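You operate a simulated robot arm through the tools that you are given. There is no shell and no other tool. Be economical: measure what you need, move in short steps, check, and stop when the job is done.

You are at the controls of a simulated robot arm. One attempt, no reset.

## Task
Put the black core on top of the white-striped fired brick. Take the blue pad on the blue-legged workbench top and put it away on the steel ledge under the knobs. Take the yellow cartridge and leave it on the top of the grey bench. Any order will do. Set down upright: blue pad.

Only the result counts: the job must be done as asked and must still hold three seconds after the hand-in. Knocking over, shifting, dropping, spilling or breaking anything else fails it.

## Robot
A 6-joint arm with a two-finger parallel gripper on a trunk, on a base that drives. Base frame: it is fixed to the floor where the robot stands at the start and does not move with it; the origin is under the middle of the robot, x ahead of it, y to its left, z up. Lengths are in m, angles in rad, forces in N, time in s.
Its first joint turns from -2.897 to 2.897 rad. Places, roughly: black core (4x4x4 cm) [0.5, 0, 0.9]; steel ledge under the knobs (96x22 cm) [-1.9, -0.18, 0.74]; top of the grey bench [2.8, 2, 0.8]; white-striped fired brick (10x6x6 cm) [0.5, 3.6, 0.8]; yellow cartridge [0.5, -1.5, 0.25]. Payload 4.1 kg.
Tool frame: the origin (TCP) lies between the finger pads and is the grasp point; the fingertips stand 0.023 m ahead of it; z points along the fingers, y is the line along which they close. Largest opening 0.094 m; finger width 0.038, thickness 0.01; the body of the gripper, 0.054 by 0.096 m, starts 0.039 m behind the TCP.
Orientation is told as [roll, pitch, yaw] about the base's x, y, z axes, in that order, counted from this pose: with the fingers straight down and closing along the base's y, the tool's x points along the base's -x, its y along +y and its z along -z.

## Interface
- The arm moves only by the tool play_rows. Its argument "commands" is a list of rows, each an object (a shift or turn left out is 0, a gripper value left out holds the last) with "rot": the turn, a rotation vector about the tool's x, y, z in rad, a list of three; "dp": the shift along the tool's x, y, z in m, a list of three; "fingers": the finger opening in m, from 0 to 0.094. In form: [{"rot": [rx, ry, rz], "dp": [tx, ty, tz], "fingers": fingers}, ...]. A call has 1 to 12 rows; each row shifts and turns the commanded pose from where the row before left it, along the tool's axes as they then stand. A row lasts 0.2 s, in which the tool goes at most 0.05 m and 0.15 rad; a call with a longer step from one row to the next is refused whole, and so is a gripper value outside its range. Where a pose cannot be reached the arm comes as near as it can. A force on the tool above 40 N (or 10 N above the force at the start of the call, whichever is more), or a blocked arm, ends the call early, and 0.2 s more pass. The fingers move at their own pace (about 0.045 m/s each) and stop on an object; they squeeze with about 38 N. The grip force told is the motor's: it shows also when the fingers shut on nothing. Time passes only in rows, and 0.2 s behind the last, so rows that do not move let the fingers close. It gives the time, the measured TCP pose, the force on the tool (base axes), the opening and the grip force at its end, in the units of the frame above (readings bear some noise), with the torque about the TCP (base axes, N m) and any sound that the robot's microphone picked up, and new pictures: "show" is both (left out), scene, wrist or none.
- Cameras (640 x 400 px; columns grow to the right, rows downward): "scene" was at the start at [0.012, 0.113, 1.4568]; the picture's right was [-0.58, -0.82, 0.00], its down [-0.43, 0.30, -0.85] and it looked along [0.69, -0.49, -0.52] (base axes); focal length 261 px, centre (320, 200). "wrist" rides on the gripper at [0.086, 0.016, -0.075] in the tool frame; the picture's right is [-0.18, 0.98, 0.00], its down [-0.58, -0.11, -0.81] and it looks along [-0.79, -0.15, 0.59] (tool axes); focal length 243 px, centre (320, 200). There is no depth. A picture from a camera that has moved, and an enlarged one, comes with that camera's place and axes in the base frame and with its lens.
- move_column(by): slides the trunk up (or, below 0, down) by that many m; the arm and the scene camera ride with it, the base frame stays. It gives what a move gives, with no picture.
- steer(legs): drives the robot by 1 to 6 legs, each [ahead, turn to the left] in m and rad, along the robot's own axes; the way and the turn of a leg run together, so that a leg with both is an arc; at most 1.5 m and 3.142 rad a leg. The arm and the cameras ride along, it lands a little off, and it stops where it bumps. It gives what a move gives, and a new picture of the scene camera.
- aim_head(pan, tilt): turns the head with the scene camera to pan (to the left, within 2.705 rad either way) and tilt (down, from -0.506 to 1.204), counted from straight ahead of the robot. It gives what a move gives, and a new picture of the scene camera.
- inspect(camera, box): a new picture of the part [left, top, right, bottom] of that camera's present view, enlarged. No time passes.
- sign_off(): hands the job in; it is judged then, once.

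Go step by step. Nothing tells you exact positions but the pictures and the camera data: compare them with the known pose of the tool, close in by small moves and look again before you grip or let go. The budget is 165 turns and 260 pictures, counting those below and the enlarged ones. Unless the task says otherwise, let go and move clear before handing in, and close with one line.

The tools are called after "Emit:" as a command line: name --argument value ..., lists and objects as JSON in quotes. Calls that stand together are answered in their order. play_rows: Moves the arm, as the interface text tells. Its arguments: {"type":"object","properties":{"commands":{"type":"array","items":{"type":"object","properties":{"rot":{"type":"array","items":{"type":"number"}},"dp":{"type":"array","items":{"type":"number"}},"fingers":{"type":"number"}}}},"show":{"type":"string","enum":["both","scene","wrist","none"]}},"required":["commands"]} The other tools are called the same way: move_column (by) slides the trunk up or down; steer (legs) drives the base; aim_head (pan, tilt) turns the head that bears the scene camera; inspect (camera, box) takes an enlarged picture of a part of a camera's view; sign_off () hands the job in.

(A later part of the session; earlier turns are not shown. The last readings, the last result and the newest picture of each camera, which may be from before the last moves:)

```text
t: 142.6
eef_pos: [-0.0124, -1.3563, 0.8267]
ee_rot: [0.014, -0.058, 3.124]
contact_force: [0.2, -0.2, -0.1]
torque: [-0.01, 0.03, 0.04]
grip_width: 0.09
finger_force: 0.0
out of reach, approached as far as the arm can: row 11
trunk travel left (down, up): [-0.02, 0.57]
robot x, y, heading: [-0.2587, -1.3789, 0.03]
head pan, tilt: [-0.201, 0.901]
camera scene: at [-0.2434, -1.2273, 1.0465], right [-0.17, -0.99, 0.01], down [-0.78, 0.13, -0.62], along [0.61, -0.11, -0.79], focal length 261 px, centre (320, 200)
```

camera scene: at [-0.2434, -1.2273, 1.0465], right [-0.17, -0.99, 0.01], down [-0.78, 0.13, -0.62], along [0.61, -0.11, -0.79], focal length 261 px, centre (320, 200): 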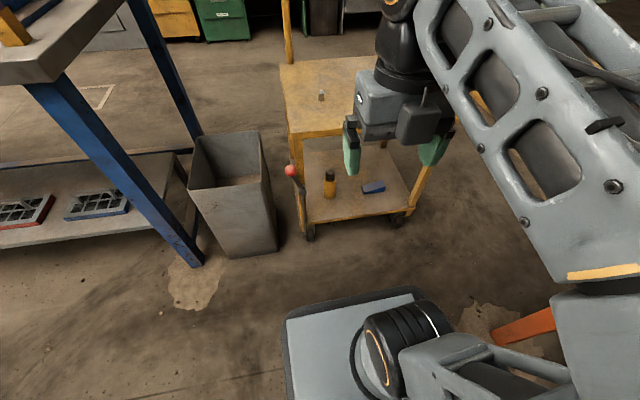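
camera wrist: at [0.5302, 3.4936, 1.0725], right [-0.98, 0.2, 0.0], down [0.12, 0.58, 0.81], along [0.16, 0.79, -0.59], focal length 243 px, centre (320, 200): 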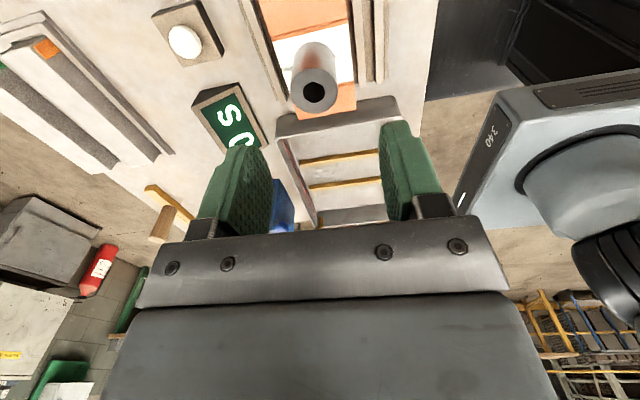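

I tilt the tool forward by about 0.8 rad and check.

Emit:
play_rows --commands '[{"rot": [0, 0.13, 0]}, {"rot": [0, 0.13, 0]}, {"rot": [0, 0.13, 0]}, {"rot": [0, 0.13, 0]}, {"rot": [0, 0.13, 0]}, {"rot": [0, 0.13, 0]}]' --show "both"

```text
t: 143.2
eef_pos: [0.0153, -1.3551, 0.8024]
ee_rot: [0.032, 0.053, 3.127]
contact_force: [0.0, 0.1, 0.5]
torque: [0.0, 0.02, 0.04]
grip_width: 0.0899
finger_force: 0.0
trunk travel left (down, up): [-0.02, 0.57]
robot x, y, heading: [-0.2613, -1.3813, 0.025]
head pan, tilt: [-0.201, 0.901]
stopped in row 3: the arm was blocked; the commanded pose is now the measured one
camera scene: at [-0.2451, -1.2299, 1.0481], right [-0.17, -0.99, 0.0], down [-0.78, 0.13, -0.62], along [0.61, -0.11, -0.79], focal length 261 px, centre (320, 200)
camera wrist: at [0.0969, -1.3698, 0.883], right [-0.2, -0.98, 0.02], down [-0.62, 0.14, 0.77], along [-0.76, 0.14, -0.64], focal length 243 px, centre (320, 200)
```

scene: 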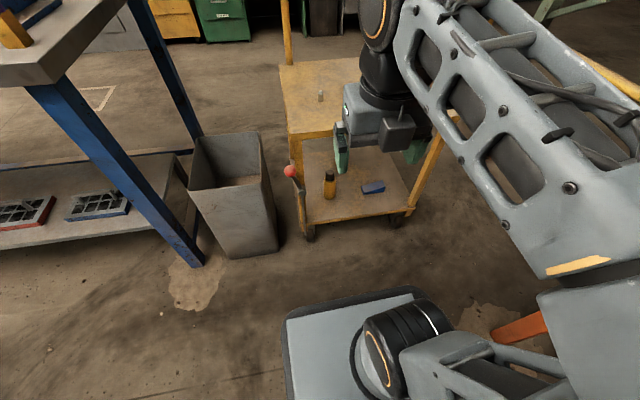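
wrist: 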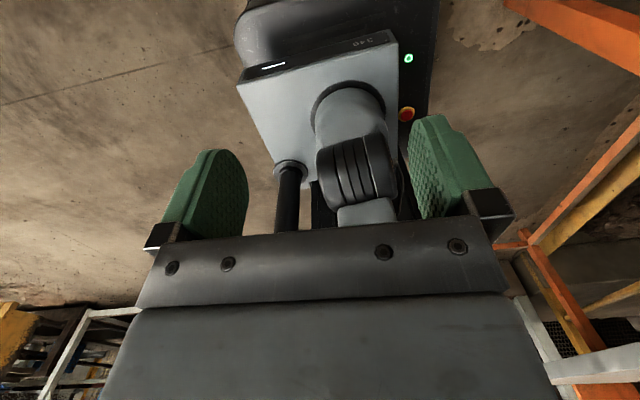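

The retracted elbow probably hits the column box; I extend the tool forward to free it.

Emit:
play_rows --commands '[{"dp": [0.03, 0, 0]}, {"dp": [0.04, 0, 0]}, {"dp": [0.04, 0, 0]}, {"dp": [0.04, 0, 0]}]' --show "none"

Emit:
play_rows --commands '[{"rot": [0, 0.1, 0]}, {"rot": [0, 0.1, 0]}, {"rot": [0, 0.1, 0]}, {"rot": [0, 0.1, 0]}, {"rot": [0, 0.1, 0]}, {"rot": [0, 0.1, 0]}]' --show "scene"

```text
t: 144.2
eef_pos: [0.1588, -1.3438, 0.8124]
ee_rot: [0.031, 0.061, 3.124]
contact_force: [0.1, -0.1, -0.5]
torque: [0.01, 0.0, -0.03]
grip_width: 0.0903
finger_force: 0.1
out of reach, approached as far as the arm can: row 3, 4
trunk travel left (down, up): [-0.02, 0.57]
robot x, y, heading: [-0.2588, -1.3814, 0.034]
head pan, tilt: [-0.201, 0.901]
```

```text
t: 145.6
eef_pos: [0.1578, -1.3428, 0.8127]
ee_rot: [0.038, 0.662, -3.132]
contact_force: [-0.1, 0.9, 0.4]
torque: [0.03, 0.01, 0.0]
grip_width: 0.0901
finger_force: 0.1
trunk travel left (down, up): [-0.02, 0.57]
robot x, y, heading: [-0.2588, -1.3823, 0.032]
head pan, tilt: [-0.201, 0.901]
camera scene: at [-0.2501, -1.2313, 1.0477], right [-0.17, -0.99, 0.0], down [-0.77, 0.13, -0.62], along [0.61, -0.1, -0.78], focal length 261 px, centre (320, 200)
```

scene: 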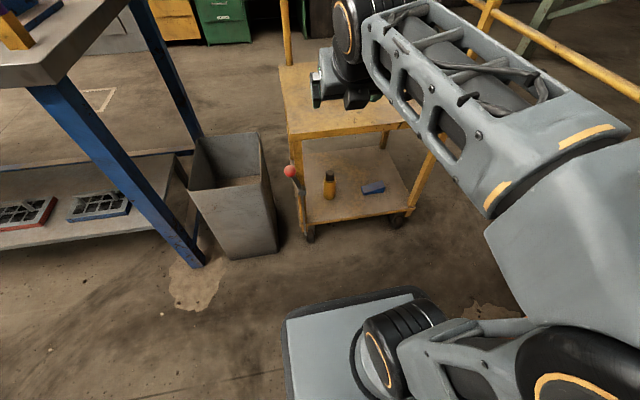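

Tilted forward correctly. I tilt a bit more and lower in front of the cart.

Emit:
play_rows --commands '[{"rot": [0, 0.125, 0], "dp": [0, 0.02, 0]}, {"rot": [0, 0.125, 0], "dp": [0, 0.02, 0]}, {"dp": [-0.0395, 0, 0.0306]}, {"dp": [-0.0395, 0, 0.0306]}, {"dp": [-0.0395, 0, 0.0306]}, {"dp": [-0.0395, 0, 0.0306]}, {"dp": [-0.0395, 0, 0.0306]}, {"dp": [-0.0395, 0, 0.0306]}, {"dp": [-0.0395, 0, 0.0306]}]' --show "both"

```text
t: 147.6
eef_pos: [0.1949, -1.3625, 0.5084]
ee_rot: [0.048, 0.907, -3.136]
contact_force: [-1.0, 2.1, -0.3]
torque: [-0.04, 0.03, -0.03]
grip_width: 0.09
finger_force: 0.2
out of reach, approached as far as the arm can: row 2, 6, 7, 8, 9
trunk travel left (down, up): [-0.02, 0.57]
robot x, y, heading: [-0.2554, -1.3831, 0.033]
head pan, tilt: [-0.201, 0.901]
camera scene: at [-0.2505, -1.2313, 1.0478], right [-0.17, -0.99, 0.0], down [-0.77, 0.13, -0.62], along [0.61, -0.1, -0.78], focal length 261 px, centre (320, 200)
camera wrist: at [0.1888, -1.3755, 0.6235], right [-0.15, -0.98, -0.12], down [-0.99, 0.14, 0.03], along [-0.02, 0.12, -0.99], focal length 243 px, centre (320, 200)
```

scene: 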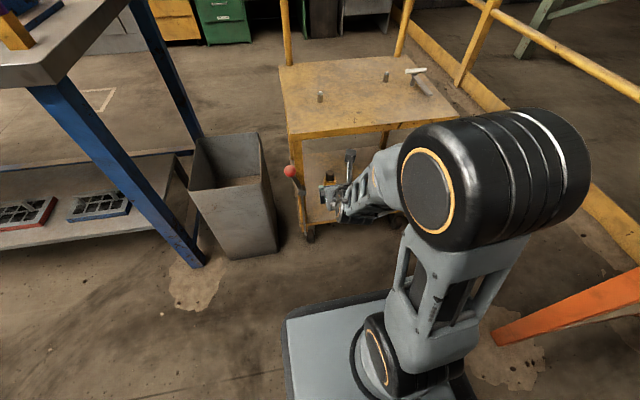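
wrist: 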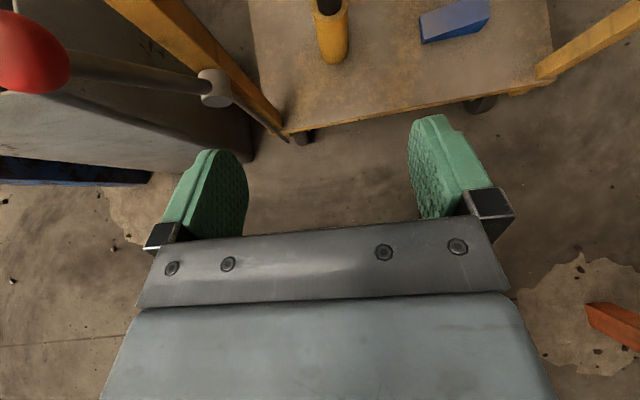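

It seems to be a minimum-reach limit; I move forward-down while staying short of the cart.

Emit:
play_rows --commands '[{"dp": [0.002, 0, 0.028]}, {"dp": [0.002, 0, 0.028]}, {"dp": [0.002, 0, 0.028]}, {"dp": [0.001, 0, 0.027]}]' --show "wrist"

```text
t: 148.6
eef_pos: [0.2869, -1.346, 0.4499]
ee_rot: [0.057, 0.91, -3.117]
contact_force: [0.0, 0.7, 0.0]
torque: [-0.02, 0.0, 0.03]
grip_width: 0.0902
finger_force: 0.1
out of reach, approached as far as the arm can: row 1, 2, 3, 4
trunk travel left (down, up): [-0.02, 0.57]
robot x, y, heading: [-0.2588, -1.3813, 0.034]
head pan, tilt: [-0.201, 0.901]
camera wrist: at [0.2813, -1.3578, 0.5664], right [-0.13, -0.98, -0.11], down [-0.99, 0.13, 0.03], along [-0.02, 0.11, -0.99], focal length 243 px, centre (320, 200)
```

wrist: 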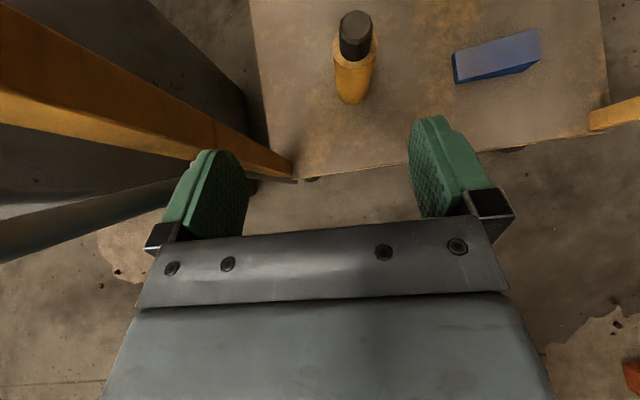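

Testing whether the wrist-roll joint is at its limit: rotate back a bit about the tool axis.

Emit:
play_rows --commands '[{"rot": [0, 0, 0.1]}, {"rot": [0, 0, 0.1]}, {}]' --show "none"

```text
t: 149.4
eef_pos: [0.2873, -1.3436, 0.4516]
ee_rot: [-0.201, 0.892, 2.84]
contact_force: [-0.1, 0.0, -0.3]
torque: [0.01, 0.05, 0.03]
grip_width: 0.0898
finger_force: 0.1
trunk travel left (down, up): [-0.02, 0.57]
robot x, y, heading: [-0.2588, -1.382, 0.033]
head pan, tilt: [-0.201, 0.901]
```

Confirmed: roll-joint limit. A small finger tilt is harmless, so I take a slightly reduced rotation and re-look.

Emit:
play_rows --commands '[{"rot": [0, 0, -0.12]}, {"dp": [0, 0.02, 0]}, {"dp": [0, 0.02, 0]}]' --show "wrist"

Emit:
inspect --camera "scene" --box '[240, 130, 440, 255]'

```text
t: 150.2
eef_pos: [0.2891, -1.3514, 0.4596]
ee_rot: [-0.037, 0.907, 3.039]
contact_force: [-0.1, 0.4, -0.2]
torque: [0.0, -0.01, 0.01]
grip_width: 0.0902
finger_force: 0.2
out of reach, approached as far as the arm can: row 2, 3
trunk travel left (down, up): [-0.02, 0.57]
robot x, y, heading: [-0.2585, -1.384, 0.033]
head pan, tilt: [-0.201, 0.901]
camera wrist: at [0.2819, -1.371, 0.5745], right [-0.19, -0.97, -0.17], down [-0.98, 0.18, 0.04], along [-0.01, 0.17, -0.98], focal length 243 px, centre (320, 200)
```

wrist: 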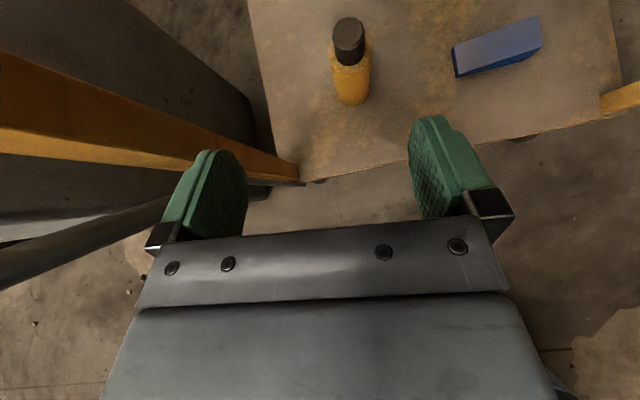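

```text
3.20 times, centred on (340, 192) of scene
camera zoom: at [-0.2501, -1.2313, 1.0477], right [-0.17, -0.99, 0.0], down [-0.77, 0.13, -0.62], along [0.61, -0.1, -0.78], focal length 835 px, centre (256, 224)
```

zoom: 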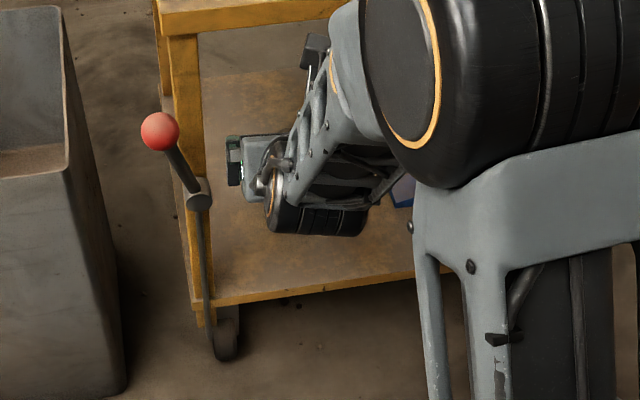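

The cartridge is at (0.446,-1.388), z 0.165–0.32. I yaw the tool slightly to the right (away from the joint limit) and pull back so the base can drive closer.

Emit:
play_rows --commands '[{"rot": [-0.08, 0, 0.061]}, {"rot": [-0.08, 0, 0.061]}, {"dp": [-0.0223, 0.0109, -0.0288]}, {"dp": [-0.0223, 0.0109, -0.0288]}, {"dp": [-0.0223, 0.0109, -0.0288]}, {"dp": [-0.0223, 0.0109, -0.0288]}, {"dp": [-0.0223, 0.0109, -0.0288]}]' --show "none"

```text
t: 151.8
eef_pos: [0.1828, -1.3402, 0.4566]
ee_rot: [-0.048, 0.905, 2.838]
contact_force: [0.0, -0.6, 0.0]
torque: [0.0, -0.05, 0.0]
grip_width: 0.0901
finger_force: 0.1
out of reach, approached as far as the arm can: row 5, 6, 7
trunk travel left (down, up): [-0.02, 0.57]
robot x, y, heading: [-0.2567, -1.3821, 0.031]
head pan, tilt: [-0.201, 0.901]
```

Emit:
steer --legs '[[0.1, 0]]'

Emit:
play_rows --commands '[{}]' --show "wrist"

```text
t: 152.9
eef_pos: [0.2805, -1.338, 0.4553]
ee_rot: [-0.048, 0.902, 2.838]
contact_force: [0.7, 0.0, -0.2]
torque: [0.04, 0.0, 0.02]
grip_width: 0.0903
finger_force: 0.2
trunk travel left (down, up): [-0.02, 0.57]
robot x, y, heading: [-0.1617, -1.3798, 0.029]
head pan, tilt: [-0.201, 0.901]
camera scene: at [-0.1519, -1.2283, 1.0477], right [-0.17, -0.99, 0.0], down [-0.77, 0.13, -0.62], along [0.61, -0.11, -0.78], focal length 261 px, centre (320, 200)
```

scene: 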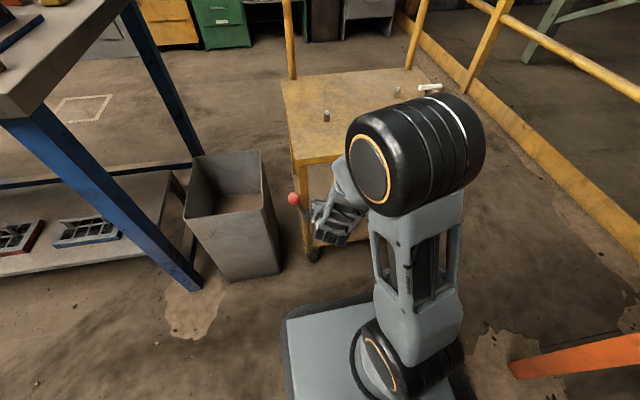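

```text
t: 153.3
eef_pos: [0.2803, -1.3397, 0.4558]
ee_rot: [-0.05, 0.905, 2.836]
contact_force: [-0.1, 0.2, 0.1]
torque: [0.02, 0.01, 0.0]
grip_width: 0.0899
finger_force: 0.0
trunk travel left (down, up): [-0.02, 0.57]
robot x, y, heading: [-0.1569, -1.3794, 0.029]
head pan, tilt: [-0.201, 0.901]
camera wrist: at [0.2698, -1.3573, 0.5709], right [-0.37, -0.91, -0.17], down [-0.93, 0.37, 0.05], along [0.02, 0.18, -0.98], focal length 243 px, centre (320, 200)
```

wrist: 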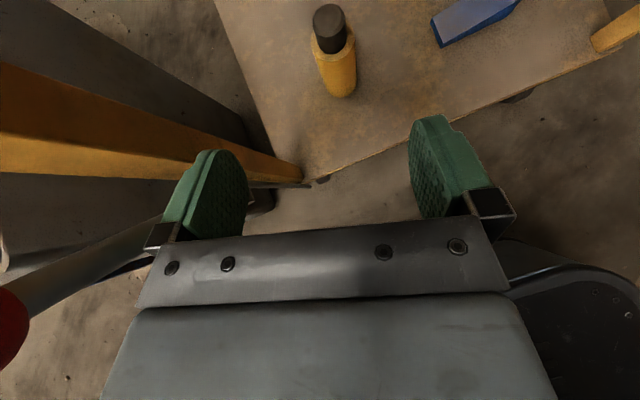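

Position re-confirmed (~0.442,-1.386). Descend to the pre-grasp line, then advance half way.

Emit:
play_rows --commands '[{"dp": [-0.0255, -0.001, 0.0253]}, {"dp": [-0.0255, -0.001, 0.0253]}, {"dp": [-0.0255, -0.001, 0.0253]}, {"dp": [0, 0, 0.03]}, {"dp": [0, 0, 0.03]}]' --show "both"

```text
t: 154.5
eef_pos: [0.3378, -1.3459, 0.3125]
ee_rot: [-0.047, 0.904, 2.837]
contact_force: [0.1, 0.9, -0.9]
torque: [0.0, -0.02, -0.03]
grip_width: 0.0902
finger_force: 0.1
trunk travel left (down, up): [-0.02, 0.57]
robot x, y, heading: [-0.1585, -1.381, 0.032]
head pan, tilt: [-0.201, 0.901]
camera scene: at [-0.152, -1.2283, 1.0478], right [-0.17, -0.99, 0.0], down [-0.77, 0.13, -0.62], along [0.61, -0.11, -0.78], focal length 261 px, centre (320, 200)
camera wrist: at [0.3278, -1.3654, 0.427], right [-0.37, -0.91, -0.17], down [-0.93, 0.37, 0.04], along [0.02, 0.18, -0.98], focal length 243 px, centre (320, 200)
```

scene: 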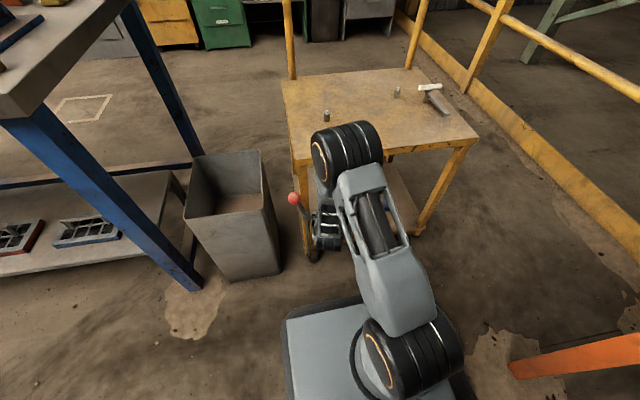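
wrist: 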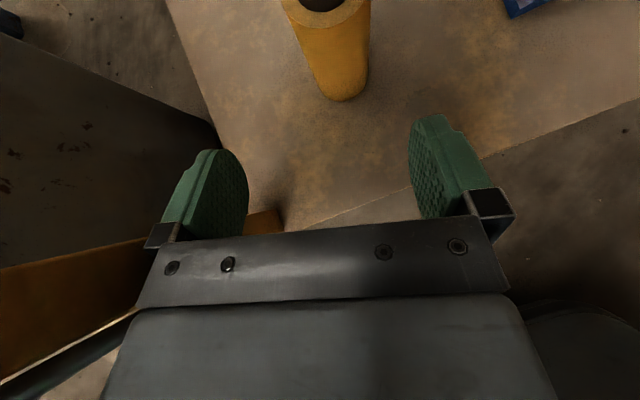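

Aligned. I tilt the tool more level (+0.25) so the palm/camera clear the cap, then look.

Emit:
play_rows --commands '[{"rot": [0, 0.125, 0], "dp": [0, 0.004, 0]}, {"rot": [0, 0.125, 0], "dp": [0, 0.004, 0]}, {}]' --show "both"

```text
t: 155.3
eef_pos: [0.3369, -1.3554, 0.3114]
ee_rot: [-0.075, 1.152, 2.807]
contact_force: [-0.3, 0.0, 0.1]
torque: [0.01, 0.02, -0.01]
grip_width: 0.0899
finger_force: 0.0
trunk travel left (down, up): [-0.02, 0.57]
robot x, y, heading: [-0.1624, -1.3818, 0.03]
head pan, tilt: [-0.201, 0.901]
camera scene: at [-0.1519, -1.2283, 1.0477], right [-0.17, -0.99, 0.0], down [-0.77, 0.13, -0.62], along [0.61, -0.11, -0.78], focal length 261 px, centre (320, 200)
camera wrist: at [0.2991, -1.3656, 0.4216], right [-0.33, -0.92, -0.2], down [-0.91, 0.37, -0.2], along [0.26, 0.11, -0.96], focal length 243 px, centre (320, 200)
```

scene: 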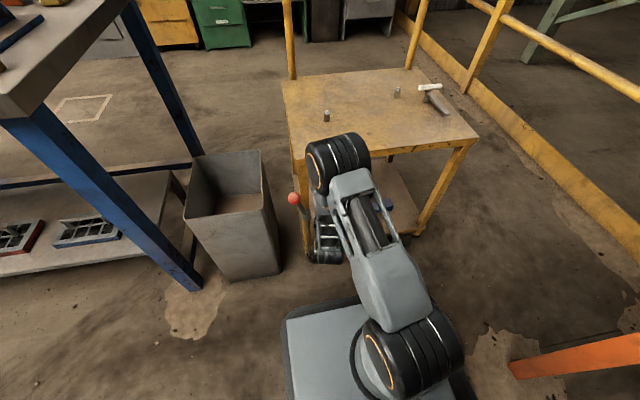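
wrist: 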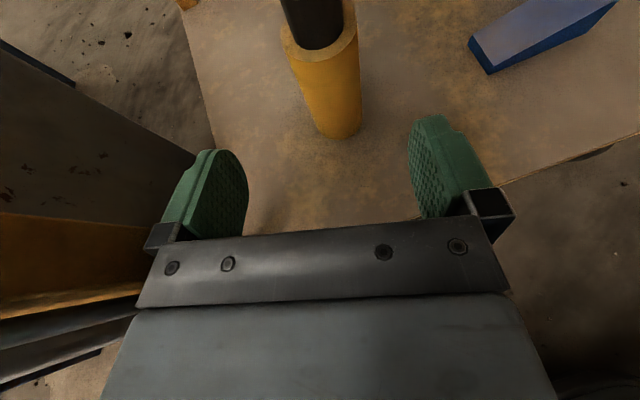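

Now advance onto the cartridge.

Emit:
play_rows --commands '[{"dp": [-0.0137, -0.0025, 0.02]}, {"dp": [-0.0137, -0.0025, 0.02]}, {"dp": [0, 0, 0.03]}, {"dp": [0, 0, 0.02]}]' --show "wrist"

```text
t: 156.3
eef_pos: [0.4087, -1.3673, 0.2508]
ee_rot: [-0.075, 1.152, 2.807]
contact_force: [0.2, -0.2, 0.5]
torque: [0.01, -0.02, 0.01]
grip_width: 0.09
finger_force: 0.2
trunk travel left (down, up): [-0.02, 0.57]
robot x, y, heading: [-0.1585, -1.3817, 0.031]
head pan, tilt: [-0.201, 0.901]
camera wrist: at [0.3706, -1.3784, 0.3599], right [-0.33, -0.92, -0.2], down [-0.91, 0.37, -0.2], along [0.26, 0.11, -0.96], focal length 243 px, centre (320, 200)
```

wrist: 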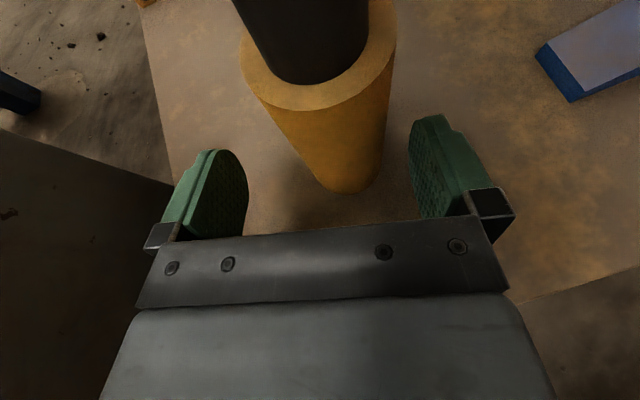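

Emit:
play_rows --commands '[{"dp": [0, 0.007, 0.019]}, {"dp": [0, 0, 0.017]}, {}]' --show "wrist"

```text
t: 157.1
eef_pos: [0.4367, -1.3826, 0.2346]
ee_rot: [-0.075, 1.154, 2.806]
contact_force: [-1.2, -0.1, 0.4]
torque: [-0.02, -0.01, 0.03]
grip_width: 0.0902
finger_force: 0.1
trunk travel left (down, up): [-0.02, 0.57]
robot x, y, heading: [-0.1624, -1.3807, 0.03]
head pan, tilt: [-0.201, 0.901]
camera wrist: at [0.3998, -1.3933, 0.3453], right [-0.33, -0.92, -0.2], down [-0.91, 0.37, -0.2], along [0.26, 0.11, -0.96], focal length 243 px, centre (320, 200)
```

wrist: 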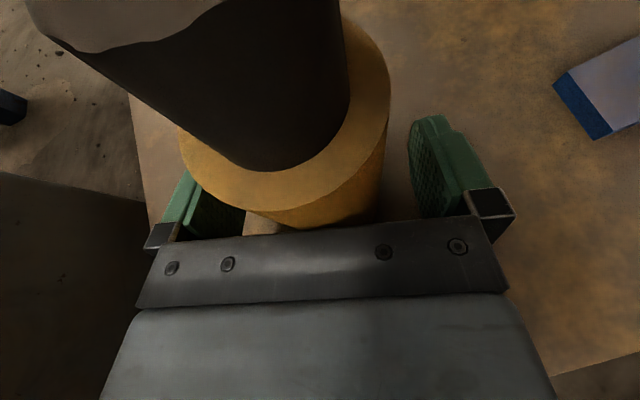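

Cartridge is between the fingers. Close, then lift slightly.

Emit:
play_rows --commands '[{"dp": [0, -0.004, 0]}, {"fingers": 0.0}, {}, {}, {}, {}, {}]' --show "wrist"

```text
t: 158.7
eef_pos: [0.4382, -1.3788, 0.2352]
ee_rot: [-0.076, 1.155, 2.804]
contact_force: [0.0, -0.9, 1.8]
torque: [-0.15, -0.01, 0.0]
grip_width: 0.0469
finger_force: 38.1
trunk travel left (down, up): [-0.02, 0.57]
robot x, y, heading: [-0.1592, -1.3792, 0.032]
head pan, tilt: [-0.201, 0.901]
camera wrist: at [0.401, -1.3895, 0.3457], right [-0.33, -0.92, -0.2], down [-0.91, 0.37, -0.2], along [0.26, 0.11, -0.96], focal length 243 px, centre (320, 200)
```

wrist: 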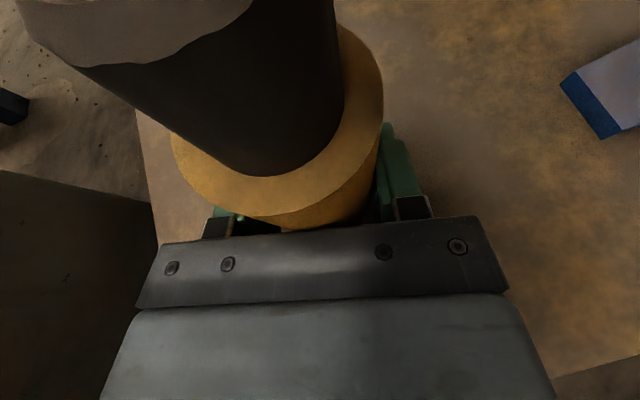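

Gripped (0.047). Lift slowly 5 cm.

Emit:
play_rows --commands '[{"dp": [0.0046, 0, -0.002]}, {"dp": [0.0046, 0, -0.002]}, {"dp": [0.0064, 0, -0.0028]}, {"dp": [0.0091, 0, -0.0041]}, {"dp": [0.0091, 0, -0.0041]}, {"dp": [0.0091, 0, -0.0041]}]' --show "wrist"

```text
t: 160.1
eef_pos: [0.4382, -1.38, 0.2816]
ee_rot: [-0.074, 1.151, 2.807]
contact_force: [0.2, -0.6, -3.8]
torque: [0.0, -0.03, -0.02]
grip_width: 0.047
finger_force: 38.0
trunk travel left (down, up): [-0.02, 0.57]
robot x, y, heading: [-0.1586, -1.3783, 0.03]
head pan, tilt: [-0.201, 0.901]
camera wrist: at [0.4011, -1.3907, 0.3919], right [-0.33, -0.92, -0.2], down [-0.91, 0.37, -0.2], along [0.26, 0.11, -0.96], focal length 243 px, centre (320, 200)
```

wrist: 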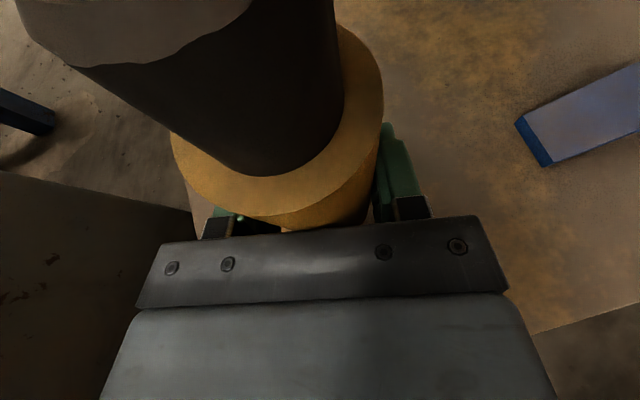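

It holds. I back the base out 0.35 m straight.

Emit:
steer --legs '[[-0.35, 0]]'

Emit:
move_column --by 0.4

Emit:
aim_head --pan 0.0 --tilt 0.7

```text
t: 162.3
eef_pos: [0.0996, -1.3918, 0.2823]
ee_rot: [-0.075, 1.151, 2.801]
contact_force: [0.2, -0.7, -4.5]
torque: [-0.03, -0.03, 0.0]
grip_width: 0.0468
finger_force: 37.4
trunk travel left (down, up): [-0.02, 0.57]
robot x, y, heading: [-0.5014, -1.3888, 0.026]
head pan, tilt: [-0.201, 0.901]
camera scene: at [-0.4898, -1.2378, 1.0477], right [-0.17, -0.98, 0.0], down [-0.77, 0.14, -0.62], along [0.61, -0.11, -0.78], focal length 261 px, centre (320, 200)
```

scene: 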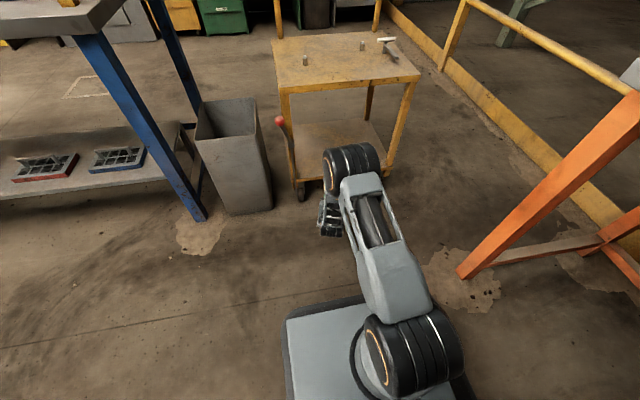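

```text
t: 166.2
eef_pos: [0.0986, -1.3911, 0.6809]
ee_rot: [-0.075, 1.152, 2.801]
contact_force: [-0.9, 1.1, -3.3]
torque: [-0.03, 0.02, -0.03]
grip_width: 0.0471
finger_force: 38.3
trunk travel left (down, up): [-0.42, 0.17]
robot x, y, heading: [-0.4984, -1.3868, 0.027]
head pan, tilt: [-0.201, 0.901]
```

```text
t: 166.9
eef_pos: [0.0998, -1.3903, 0.6829]
ee_rot: [-0.074, 1.153, 2.801]
contact_force: [0.2, 0.2, -3.0]
torque: [-0.04, 0.03, 0.01]
grip_width: 0.0469
finger_force: 37.5
trunk travel left (down, up): [-0.42, 0.17]
robot x, y, heading: [-0.4982, -1.3891, 0.022]
head pan, tilt: [0.0, 0.7]
camera scene: at [-0.4792, -1.2225, 1.4638], right [0.03, -1.0, 0.0], down [-0.64, -0.02, -0.76], along [0.76, 0.02, -0.64], focal length 261 px, centre (320, 200)
```

scene: 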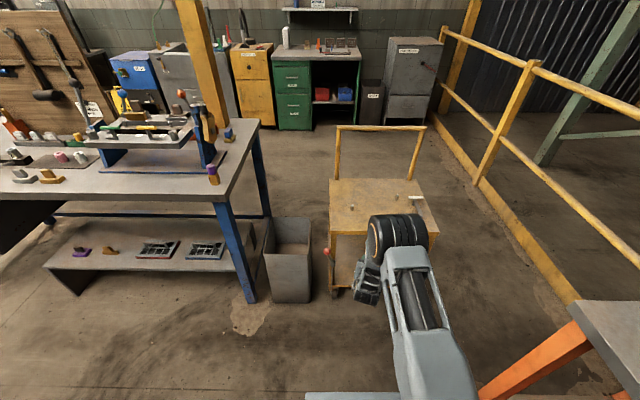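

Clear of the cart, cartridge held. I raise the trunk and arm, pull in, then drive to the corridor toward the grey bench.

Emit:
move_column --by 0.15

Emit:
play_rows --commands '[{"dp": [0.0183, 0, -0.0081]}, {"dp": [0.0274, 0, -0.0122]}, {"dp": [0.0274, 0, -0.0122]}, {"dp": [0.0274, 0, -0.0122]}, {"dp": [0.0183, 0, -0.0081]}, {"dp": [-0.0077, 0.0066, -0.0173]}, {"dp": [-0.0096, 0.0082, -0.0216]}, {"dp": [-0.0096, 0.0082, -0.0216]}, {"dp": [-0.0077, 0.0066, -0.0173]}]' --show "wrist"

```text
t: 168.7
eef_pos: [0.1005, -1.3923, 0.832]
ee_rot: [-0.075, 1.151, 2.803]
contact_force: [-0.1, -1.5, -4.1]
torque: [0.01, -0.02, -0.01]
grip_width: 0.0466
finger_force: 37.7
trunk travel left (down, up): [-0.57, 0.02]
robot x, y, heading: [-0.4984, -1.3885, 0.027]
head pan, tilt: [0.0, 0.7]
```

```text
t: 170.7
eef_pos: [0.006, -1.4017, 0.9605]
ee_rot: [-0.074, 1.152, 2.8]
contact_force: [-0.3, -0.7, -4.1]
torque: [0.01, 0.0, 0.0]
grip_width: 0.047
finger_force: 37.7
trunk travel left (down, up): [-0.57, 0.02]
robot x, y, heading: [-0.4971, -1.3879, 0.028]
head pan, tilt: [0.0, 0.7]
camera wrist: at [-0.031, -1.4118, 1.0701], right [-0.33, -0.92, -0.2], down [-0.91, 0.37, -0.2], along [0.26, 0.11, -0.96], focal length 243 px, centre (320, 200)
```

wrist: 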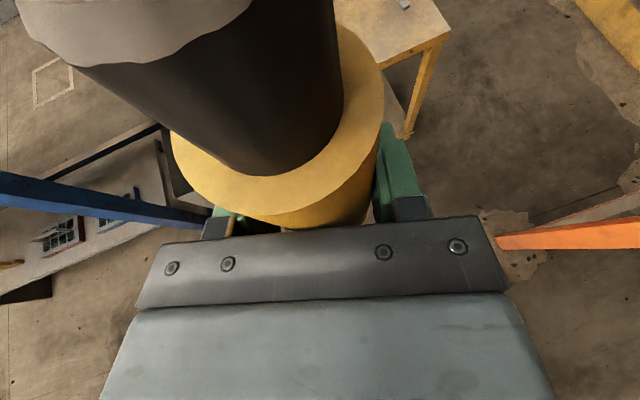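

Emit:
steer --legs '[[0, 1.545], [1.4, 0], [1.4, 0], [0, -1.575], [0.6, 0]]'

Emit:
aim_head --pan 0.3 --tilt 0.5

```text
t: 194.6
eef_pos: [0.6149, 1.3908, 0.9599]
ee_rot: [-0.075, 1.151, 2.786]
contact_force: [0.5, 0.1, -4.4]
torque: [-0.03, 0.01, -0.02]
grip_width: 0.0466
finger_force: 38.2
trunk travel left (down, up): [-0.57, 0.02]
robot x, y, heading: [0.1089, 1.4141, 0.01]
head pan, tilt: [0.0, 0.7]
camera scene: at [0.133, 1.5776, 1.6139], right [0.01, -1.0, 0.0], down [-0.64, -0.01, -0.76], along [0.76, 0.01, -0.64], focal length 261 px, centre (320, 200)
```

scene: 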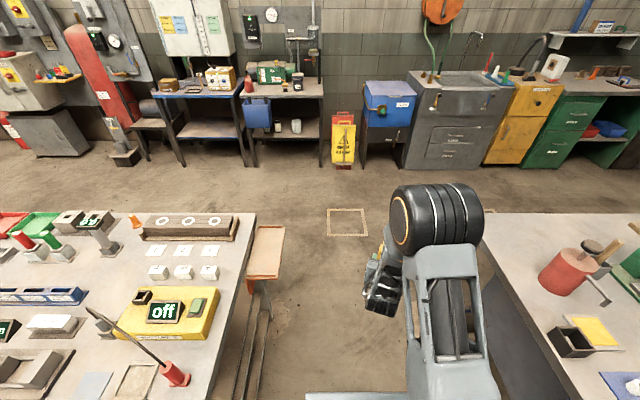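

```text
t: 195.4
eef_pos: [0.6159, 1.3915, 0.9601]
ee_rot: [-0.074, 1.151, 2.786]
contact_force: [0.6, -0.2, -4.2]
torque: [0.0, -0.01, 0.04]
grip_width: 0.0466
finger_force: 37.2
trunk travel left (down, up): [-0.57, 0.02]
robot x, y, heading: [0.1094, 1.415, 0.009]
head pan, tilt: [0.3, 0.499]
camera scene: at [0.1344, 1.6045, 1.6315], right [0.3, -0.95, 0.0], down [-0.46, -0.15, -0.88], along [0.84, 0.27, -0.48], focal length 261 px, centre (320, 200)
```

scene: 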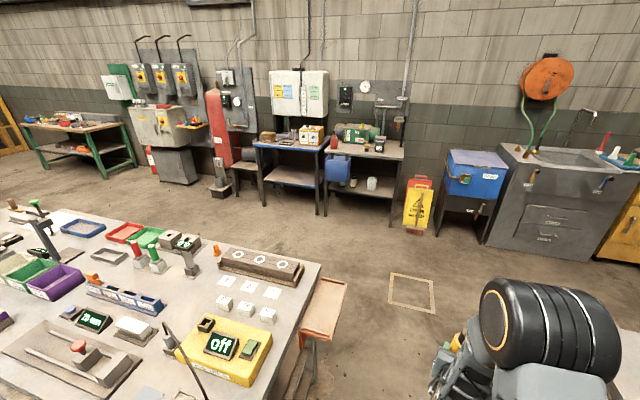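

Emit:
inspect --camera "scene" --box '[300, 90, 440, 178]'

Emit:
steer --legs '[[0, -0.06], [1.2, 0], [0, 0.05]]'

```text
4.55 times, centred on (370, 134) of scene
camera zoom: at [0.1344, 1.6045, 1.6315], right [0.3, -0.95, 0.0], down [-0.46, -0.15, -0.88], along [0.84, 0.27, -0.48], focal length 1187 px, centre (93, 500)
```

zoom: 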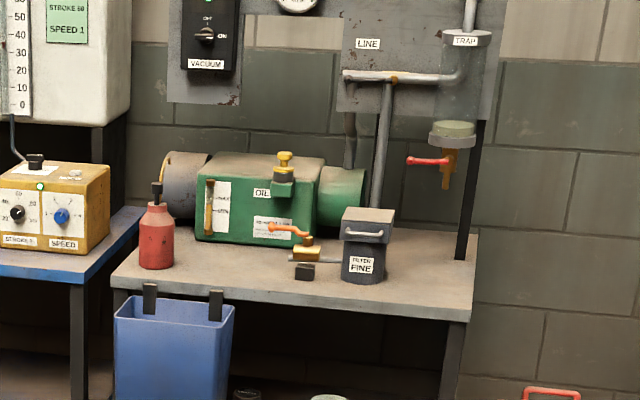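

```text
t: 202.2
eef_pos: [1.7892, 1.3107, 0.9607]
ee_rot: [-0.075, 1.151, 2.761]
contact_force: [0.0, -0.8, -4.5]
torque: [-0.02, 0.02, 0.01]
grip_width: 0.0471
finger_force: 37.7
trunk travel left (down, up): [-0.57, 0.02]
robot x, y, heading: [1.286, 1.3441, -0.012]
head pan, tilt: [0.3, 0.499]
camera scene: at [1.3138, 1.5358, 1.6315], right [0.28, -0.96, 0.0], down [-0.46, -0.13, -0.88], along [0.84, 0.25, -0.48], focal length 261 px, centre (320, 200)
```

scene: 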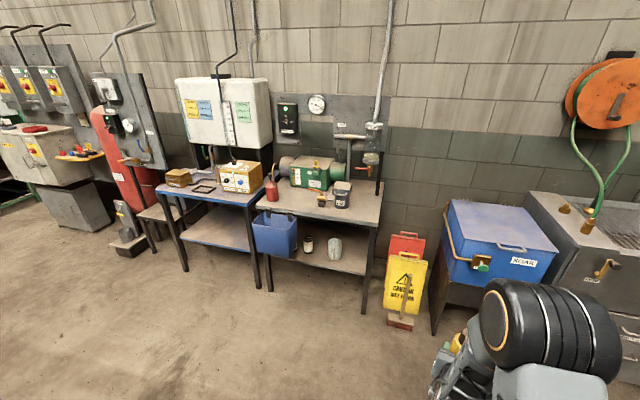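

Emit:
inspect --camera "scene" --box '[240, 130, 400, 230]'

```text
4.00 times, centred on (320, 180) of scene
camera zoom: at [1.3138, 1.5358, 1.6315], right [0.28, -0.96, 0.0], down [-0.46, -0.13, -0.88], along [0.84, 0.25, -0.48], focal length 1044 px, centre (320, 280)
```

zoom: 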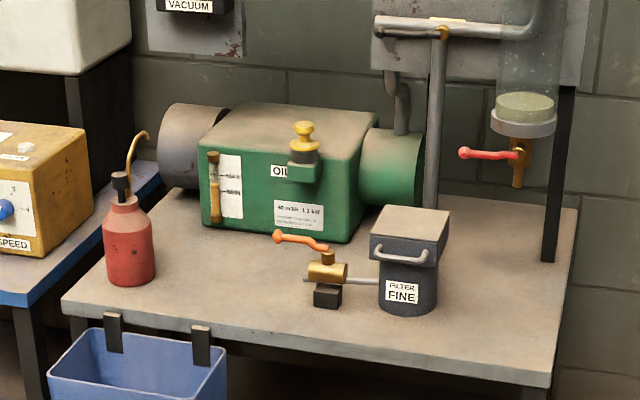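

Free spot chosen: right front of the grey bench at about (2.70,1.66). I drive to stand in front of it.

Emit:
steer --legs '[[0, 0.61], [0.61, 0], [0, -0.6], [0.2, 0]]'

Emit:
aim_head --pan 0.1 --tilt 0.75

```text
t: 210.2
eef_pos: [2.4981, 1.6549, 0.959]
ee_rot: [-0.073, 1.153, 2.77]
contact_force: [-0.2, 0.1, -3.2]
torque: [0.01, -0.05, -0.03]
grip_width: 0.0469
finger_force: 38.2
trunk travel left (down, up): [-0.57, 0.02]
robot x, y, heading: [1.995, 1.6857, -0.005]
head pan, tilt: [0.3, 0.499]
camera scene: at [2.0214, 1.8764, 1.6316], right [0.29, -0.96, 0.0], down [-0.46, -0.14, -0.88], along [0.84, 0.25, -0.48], focal length 261 px, centre (320, 200)
```

scene: 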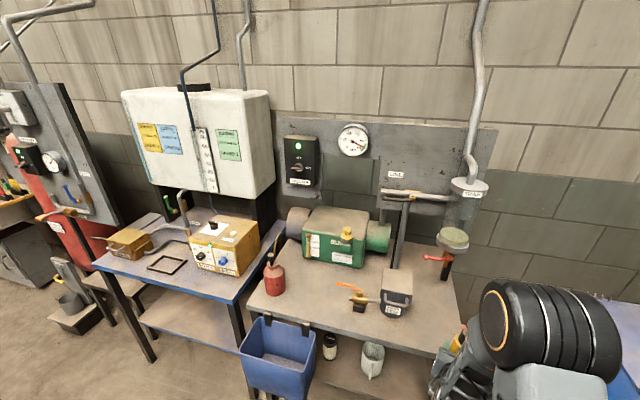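

```text
t: 210.9
eef_pos: [2.4976, 1.6551, 0.9593]
ee_rot: [-0.074, 1.152, 2.769]
contact_force: [-1.3, -0.1, -3.0]
torque: [0.01, 0.02, -0.01]
grip_width: 0.0466
finger_force: 38.2
trunk travel left (down, up): [-0.57, 0.02]
robot x, y, heading: [1.9923, 1.6857, -0.008]
head pan, tilt: [0.099, 0.75]
camera scene: at [2.016, 1.8578, 1.6097], right [0.09, -1.0, 0.0], down [-0.68, -0.06, -0.73], along [0.73, 0.07, -0.68], focal length 261 px, centre (320, 200)
```

scene: 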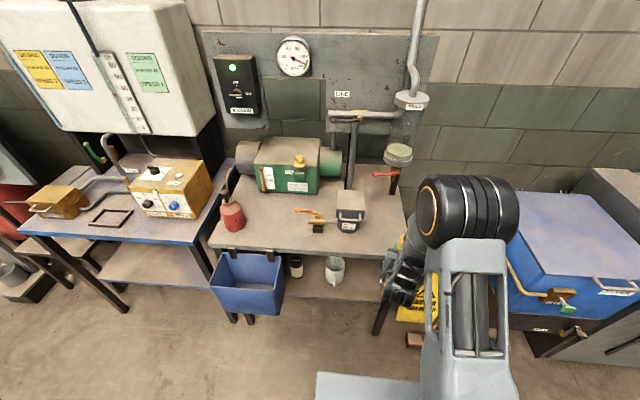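

Emit:
inspect --camera "scene" --box '[300, 150, 460, 270]'

```text
3.33 times, centred on (380, 210) of scene
camera zoom: at [2.016, 1.8578, 1.6097], right [0.09, -1.0, 0.0], down [-0.68, -0.06, -0.73], along [0.73, 0.07, -0.68], focal length 870 px, centre (120, 167)
```

zoom: 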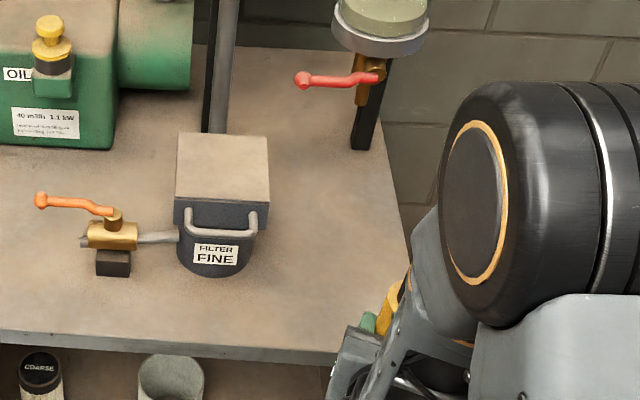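

Bench top ≈0.77. I drive 0.12 forward then look from the wrist.

Emit:
steer --legs '[[0.12, 0]]'

Emit:
play_rows --commands '[{"dp": [0.0055, -0.0068, 0.0132]}, {"dp": [0.0055, -0.0068, 0.0132]}, {"dp": [0.0055, -0.0068, 0.0132]}, {"dp": [0.0055, -0.0068, 0.0132]}, {"dp": [0.0055, -0.0068, 0.0132]}]' --show "both"

```text
t: 212.2
eef_pos: [2.6169, 1.6548, 0.9589]
ee_rot: [-0.072, 1.149, 2.771]
contact_force: [0.8, 0.0, -3.8]
torque: [0.01, -0.01, 0.02]
grip_width: 0.0468
finger_force: 38.5
trunk travel left (down, up): [-0.57, 0.02]
robot x, y, heading: [2.1105, 1.6825, -0.005]
head pan, tilt: [0.099, 0.75]
camera scene: at [2.1359, 1.8569, 1.6096], right [0.09, -1.0, 0.0], down [-0.68, -0.06, -0.73], along [0.73, 0.07, -0.68], focal length 261 px, centre (320, 200)
```

scene: 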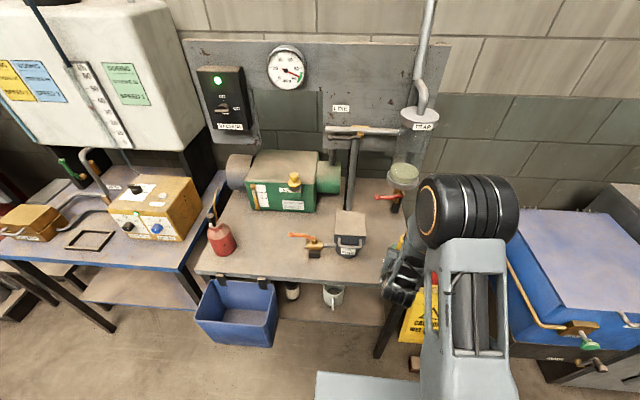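

```text
t: 213.4
eef_pos: [2.6948, 1.6661, 0.9588]
ee_rot: [-0.072, 1.153, 2.771]
contact_force: [0.0, 0.1, -3.2]
torque: [-0.02, -0.01, -0.02]
grip_width: 0.0469
finger_force: 38.0
trunk travel left (down, up): [-0.57, 0.02]
robot x, y, heading: [2.1096, 1.686, -0.004]
head pan, tilt: [0.099, 0.75]
camera scene: at [2.1353, 1.8569, 1.6096], right [0.09, -1.0, 0.0], down [-0.68, -0.06, -0.73], along [0.73, 0.07, -0.68], focal length 261 px, centre (320, 200)
camera wrist: at [2.6585, 1.6564, 1.0691], right [-0.36, -0.91, -0.2], down [-0.89, 0.4, -0.2], along [0.26, 0.1, -0.96], focal length 243 px, centre (320, 200)
```

scene: 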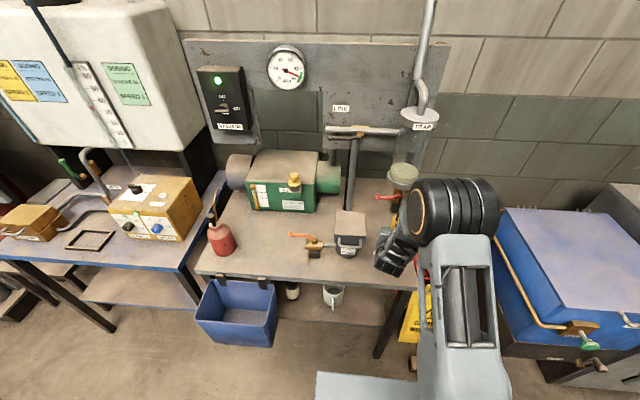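
wrist: 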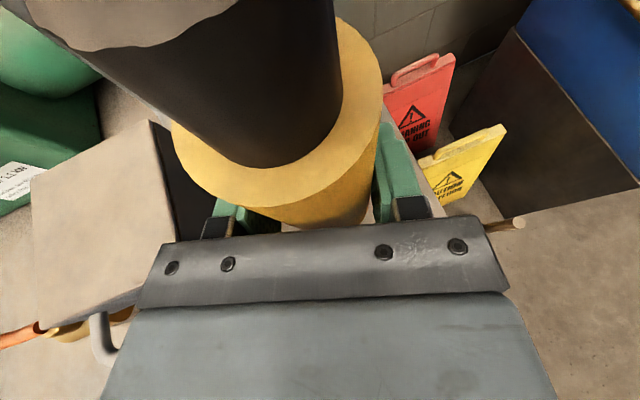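

Clear of the filter box. Lower by 9 cm.

Emit:
play_rows --commands '[{"dp": [-0.0137, 0, 0.0061]}, {"dp": [-0.0228, 0, 0.0102]}, {"dp": [-0.0228, 0, 0.0102]}, {"dp": [-0.0137, 0, 0.0061]}, {"dp": [-0.0091, 0, 0.0041]}]' --show "both"

Emit:
inspect --camera "scene" --box '[320, 190, 480, 290]'

```text
t: 214.6
eef_pos: [2.6961, 1.6694, 0.8702]
ee_rot: [-0.075, 1.151, 2.769]
contact_force: [0.4, 0.0, -3.4]
torque: [-0.01, -0.01, 0.01]
grip_width: 0.0469
finger_force: 37.8
trunk travel left (down, up): [-0.57, 0.02]
robot x, y, heading: [2.1133, 1.6856, -0.01]
head pan, tilt: [0.099, 0.75]
camera scene: at [2.1352, 1.8569, 1.6096], right [0.09, -1.0, 0.0], down [-0.68, -0.06, -0.73], along [0.73, 0.07, -0.68], focal length 261 px, centre (320, 200)
camera wrist: at [2.6588, 1.6591, 0.9801], right [-0.36, -0.91, -0.2], down [-0.89, 0.4, -0.2], along [0.26, 0.1, -0.96], focal length 243 px, centre (320, 200)
```

scene: 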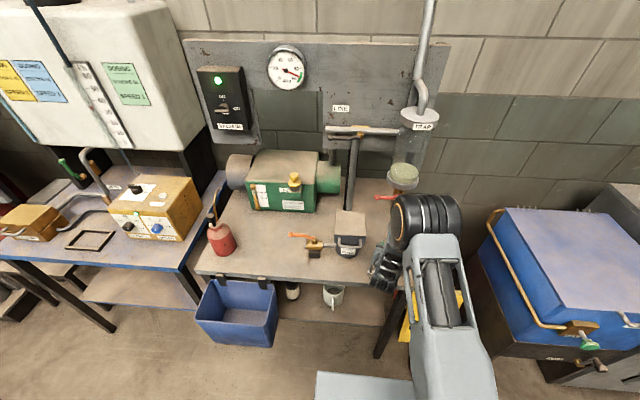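
wrist: 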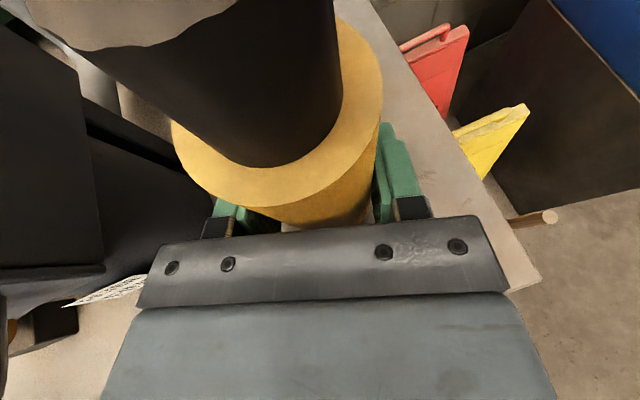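

```text
4.00 times, centred on (400, 240) of scene
camera zoom: at [2.1352, 1.8569, 1.6096], right [0.09, -1.0, 0.0], down [-0.68, -0.06, -0.73], along [0.73, 0.07, -0.68], focal length 1044 px, centre (0, 40)
```

zoom: 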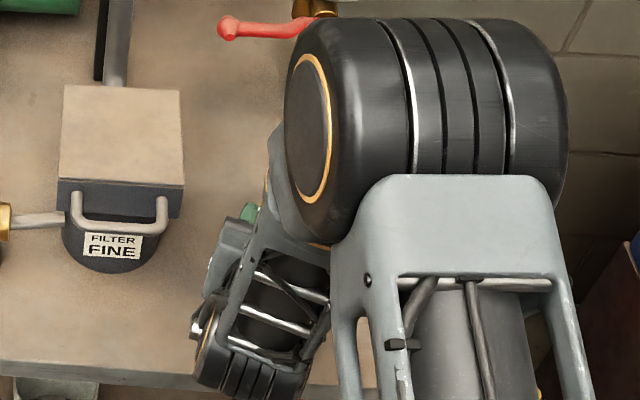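

Emit:
play_rows --commands '[{"dp": [0.0022, 0.014, 0.005]}, {"dp": [-0.0073, 0, 0.0033]}, {"dp": [-0.0073, 0, 0.0033]}, {"dp": [-0.0037, 0, 0.0016]}, {}]' --show "none"

Emit:
play_rows --commands '[{"dp": [-0.0027, 0, 0.0012]}, {"dp": [-0.0027, 0, 0.0012]}]' --show "none"

Emit:
inspect --camera "wrist" --box '[0, 0, 640, 400]'

```text
t: 215.8
eef_pos: [2.6975, 1.6536, 0.8491]
ee_rot: [-0.075, 1.151, 2.77]
contact_force: [0.2, -0.1, -2.9]
torque: [0.01, -0.01, -0.02]
grip_width: 0.0469
finger_force: 38.1
trunk travel left (down, up): [-0.57, 0.02]
robot x, y, heading: [2.1088, 1.6825, -0.007]
head pan, tilt: [0.099, 0.75]
```

```text
t: 216.4
eef_pos: [2.6979, 1.6541, 0.847]
ee_rot: [-0.077, 1.157, 2.767]
contact_force: [-2.7, -0.4, 12.2]
torque: [-0.26, 0.22, -0.06]
grip_width: 0.047
finger_force: 38.0
trunk travel left (down, up): [-0.57, 0.02]
robot x, y, heading: [2.1111, 1.6863, -0.006]
head pan, tilt: [0.099, 0.75]
```

```text
1.00 times, centred on (320, 200) of wrist
camera zoom: at [2.6599, 1.6443, 0.9556], right [-0.36, -0.91, -0.2], down [-0.89, 0.4, -0.21], along [0.27, 0.1, -0.96], focal length 243 px, centre (320, 200)
```

zoom: 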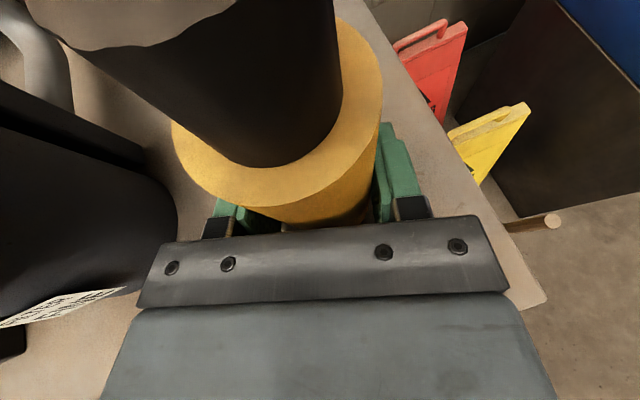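

In contact with the bench. Release, then retract along the tool axis.

Emit:
play_rows --commands '[{"dp": [0.0009, 0, -0.0004]}, {"fingers": 0.052}, {}, {"fingers": 0.066}, {}, {}, {"dp": [0, 0, -0.01]}, {"dp": [0, 0, -0.02]}, {"dp": [0, 0, -0.03]}, {"dp": [0, 0, -0.03]}]' --show "wrist"

```text
t: 218.6
eef_pos: [2.6172, 1.678, 0.8809]
ee_rot: [-0.076, 1.152, 2.77]
contact_force: [0.2, 0.5, 0.7]
torque: [0.03, -0.03, 0.02]
grip_width: 0.066
finger_force: 0.2
trunk travel left (down, up): [-0.57, 0.02]
robot x, y, heading: [2.1109, 1.6822, -0.005]
head pan, tilt: [0.099, 0.75]
camera wrist: at [2.5802, 1.6677, 0.9915], right [-0.36, -0.91, -0.2], down [-0.89, 0.4, -0.2], along [0.26, 0.1, -0.96], focal length 243 px, centre (320, 200)
```

wrist: 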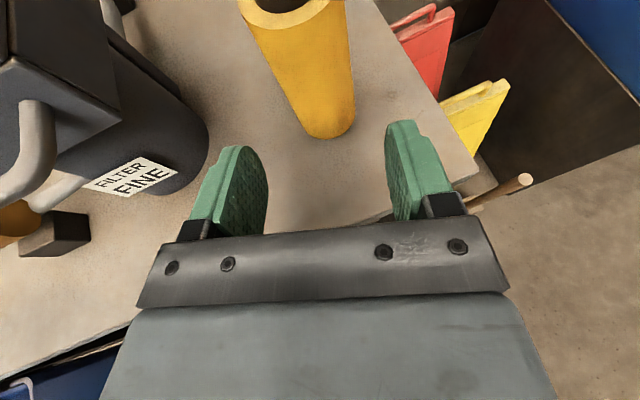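

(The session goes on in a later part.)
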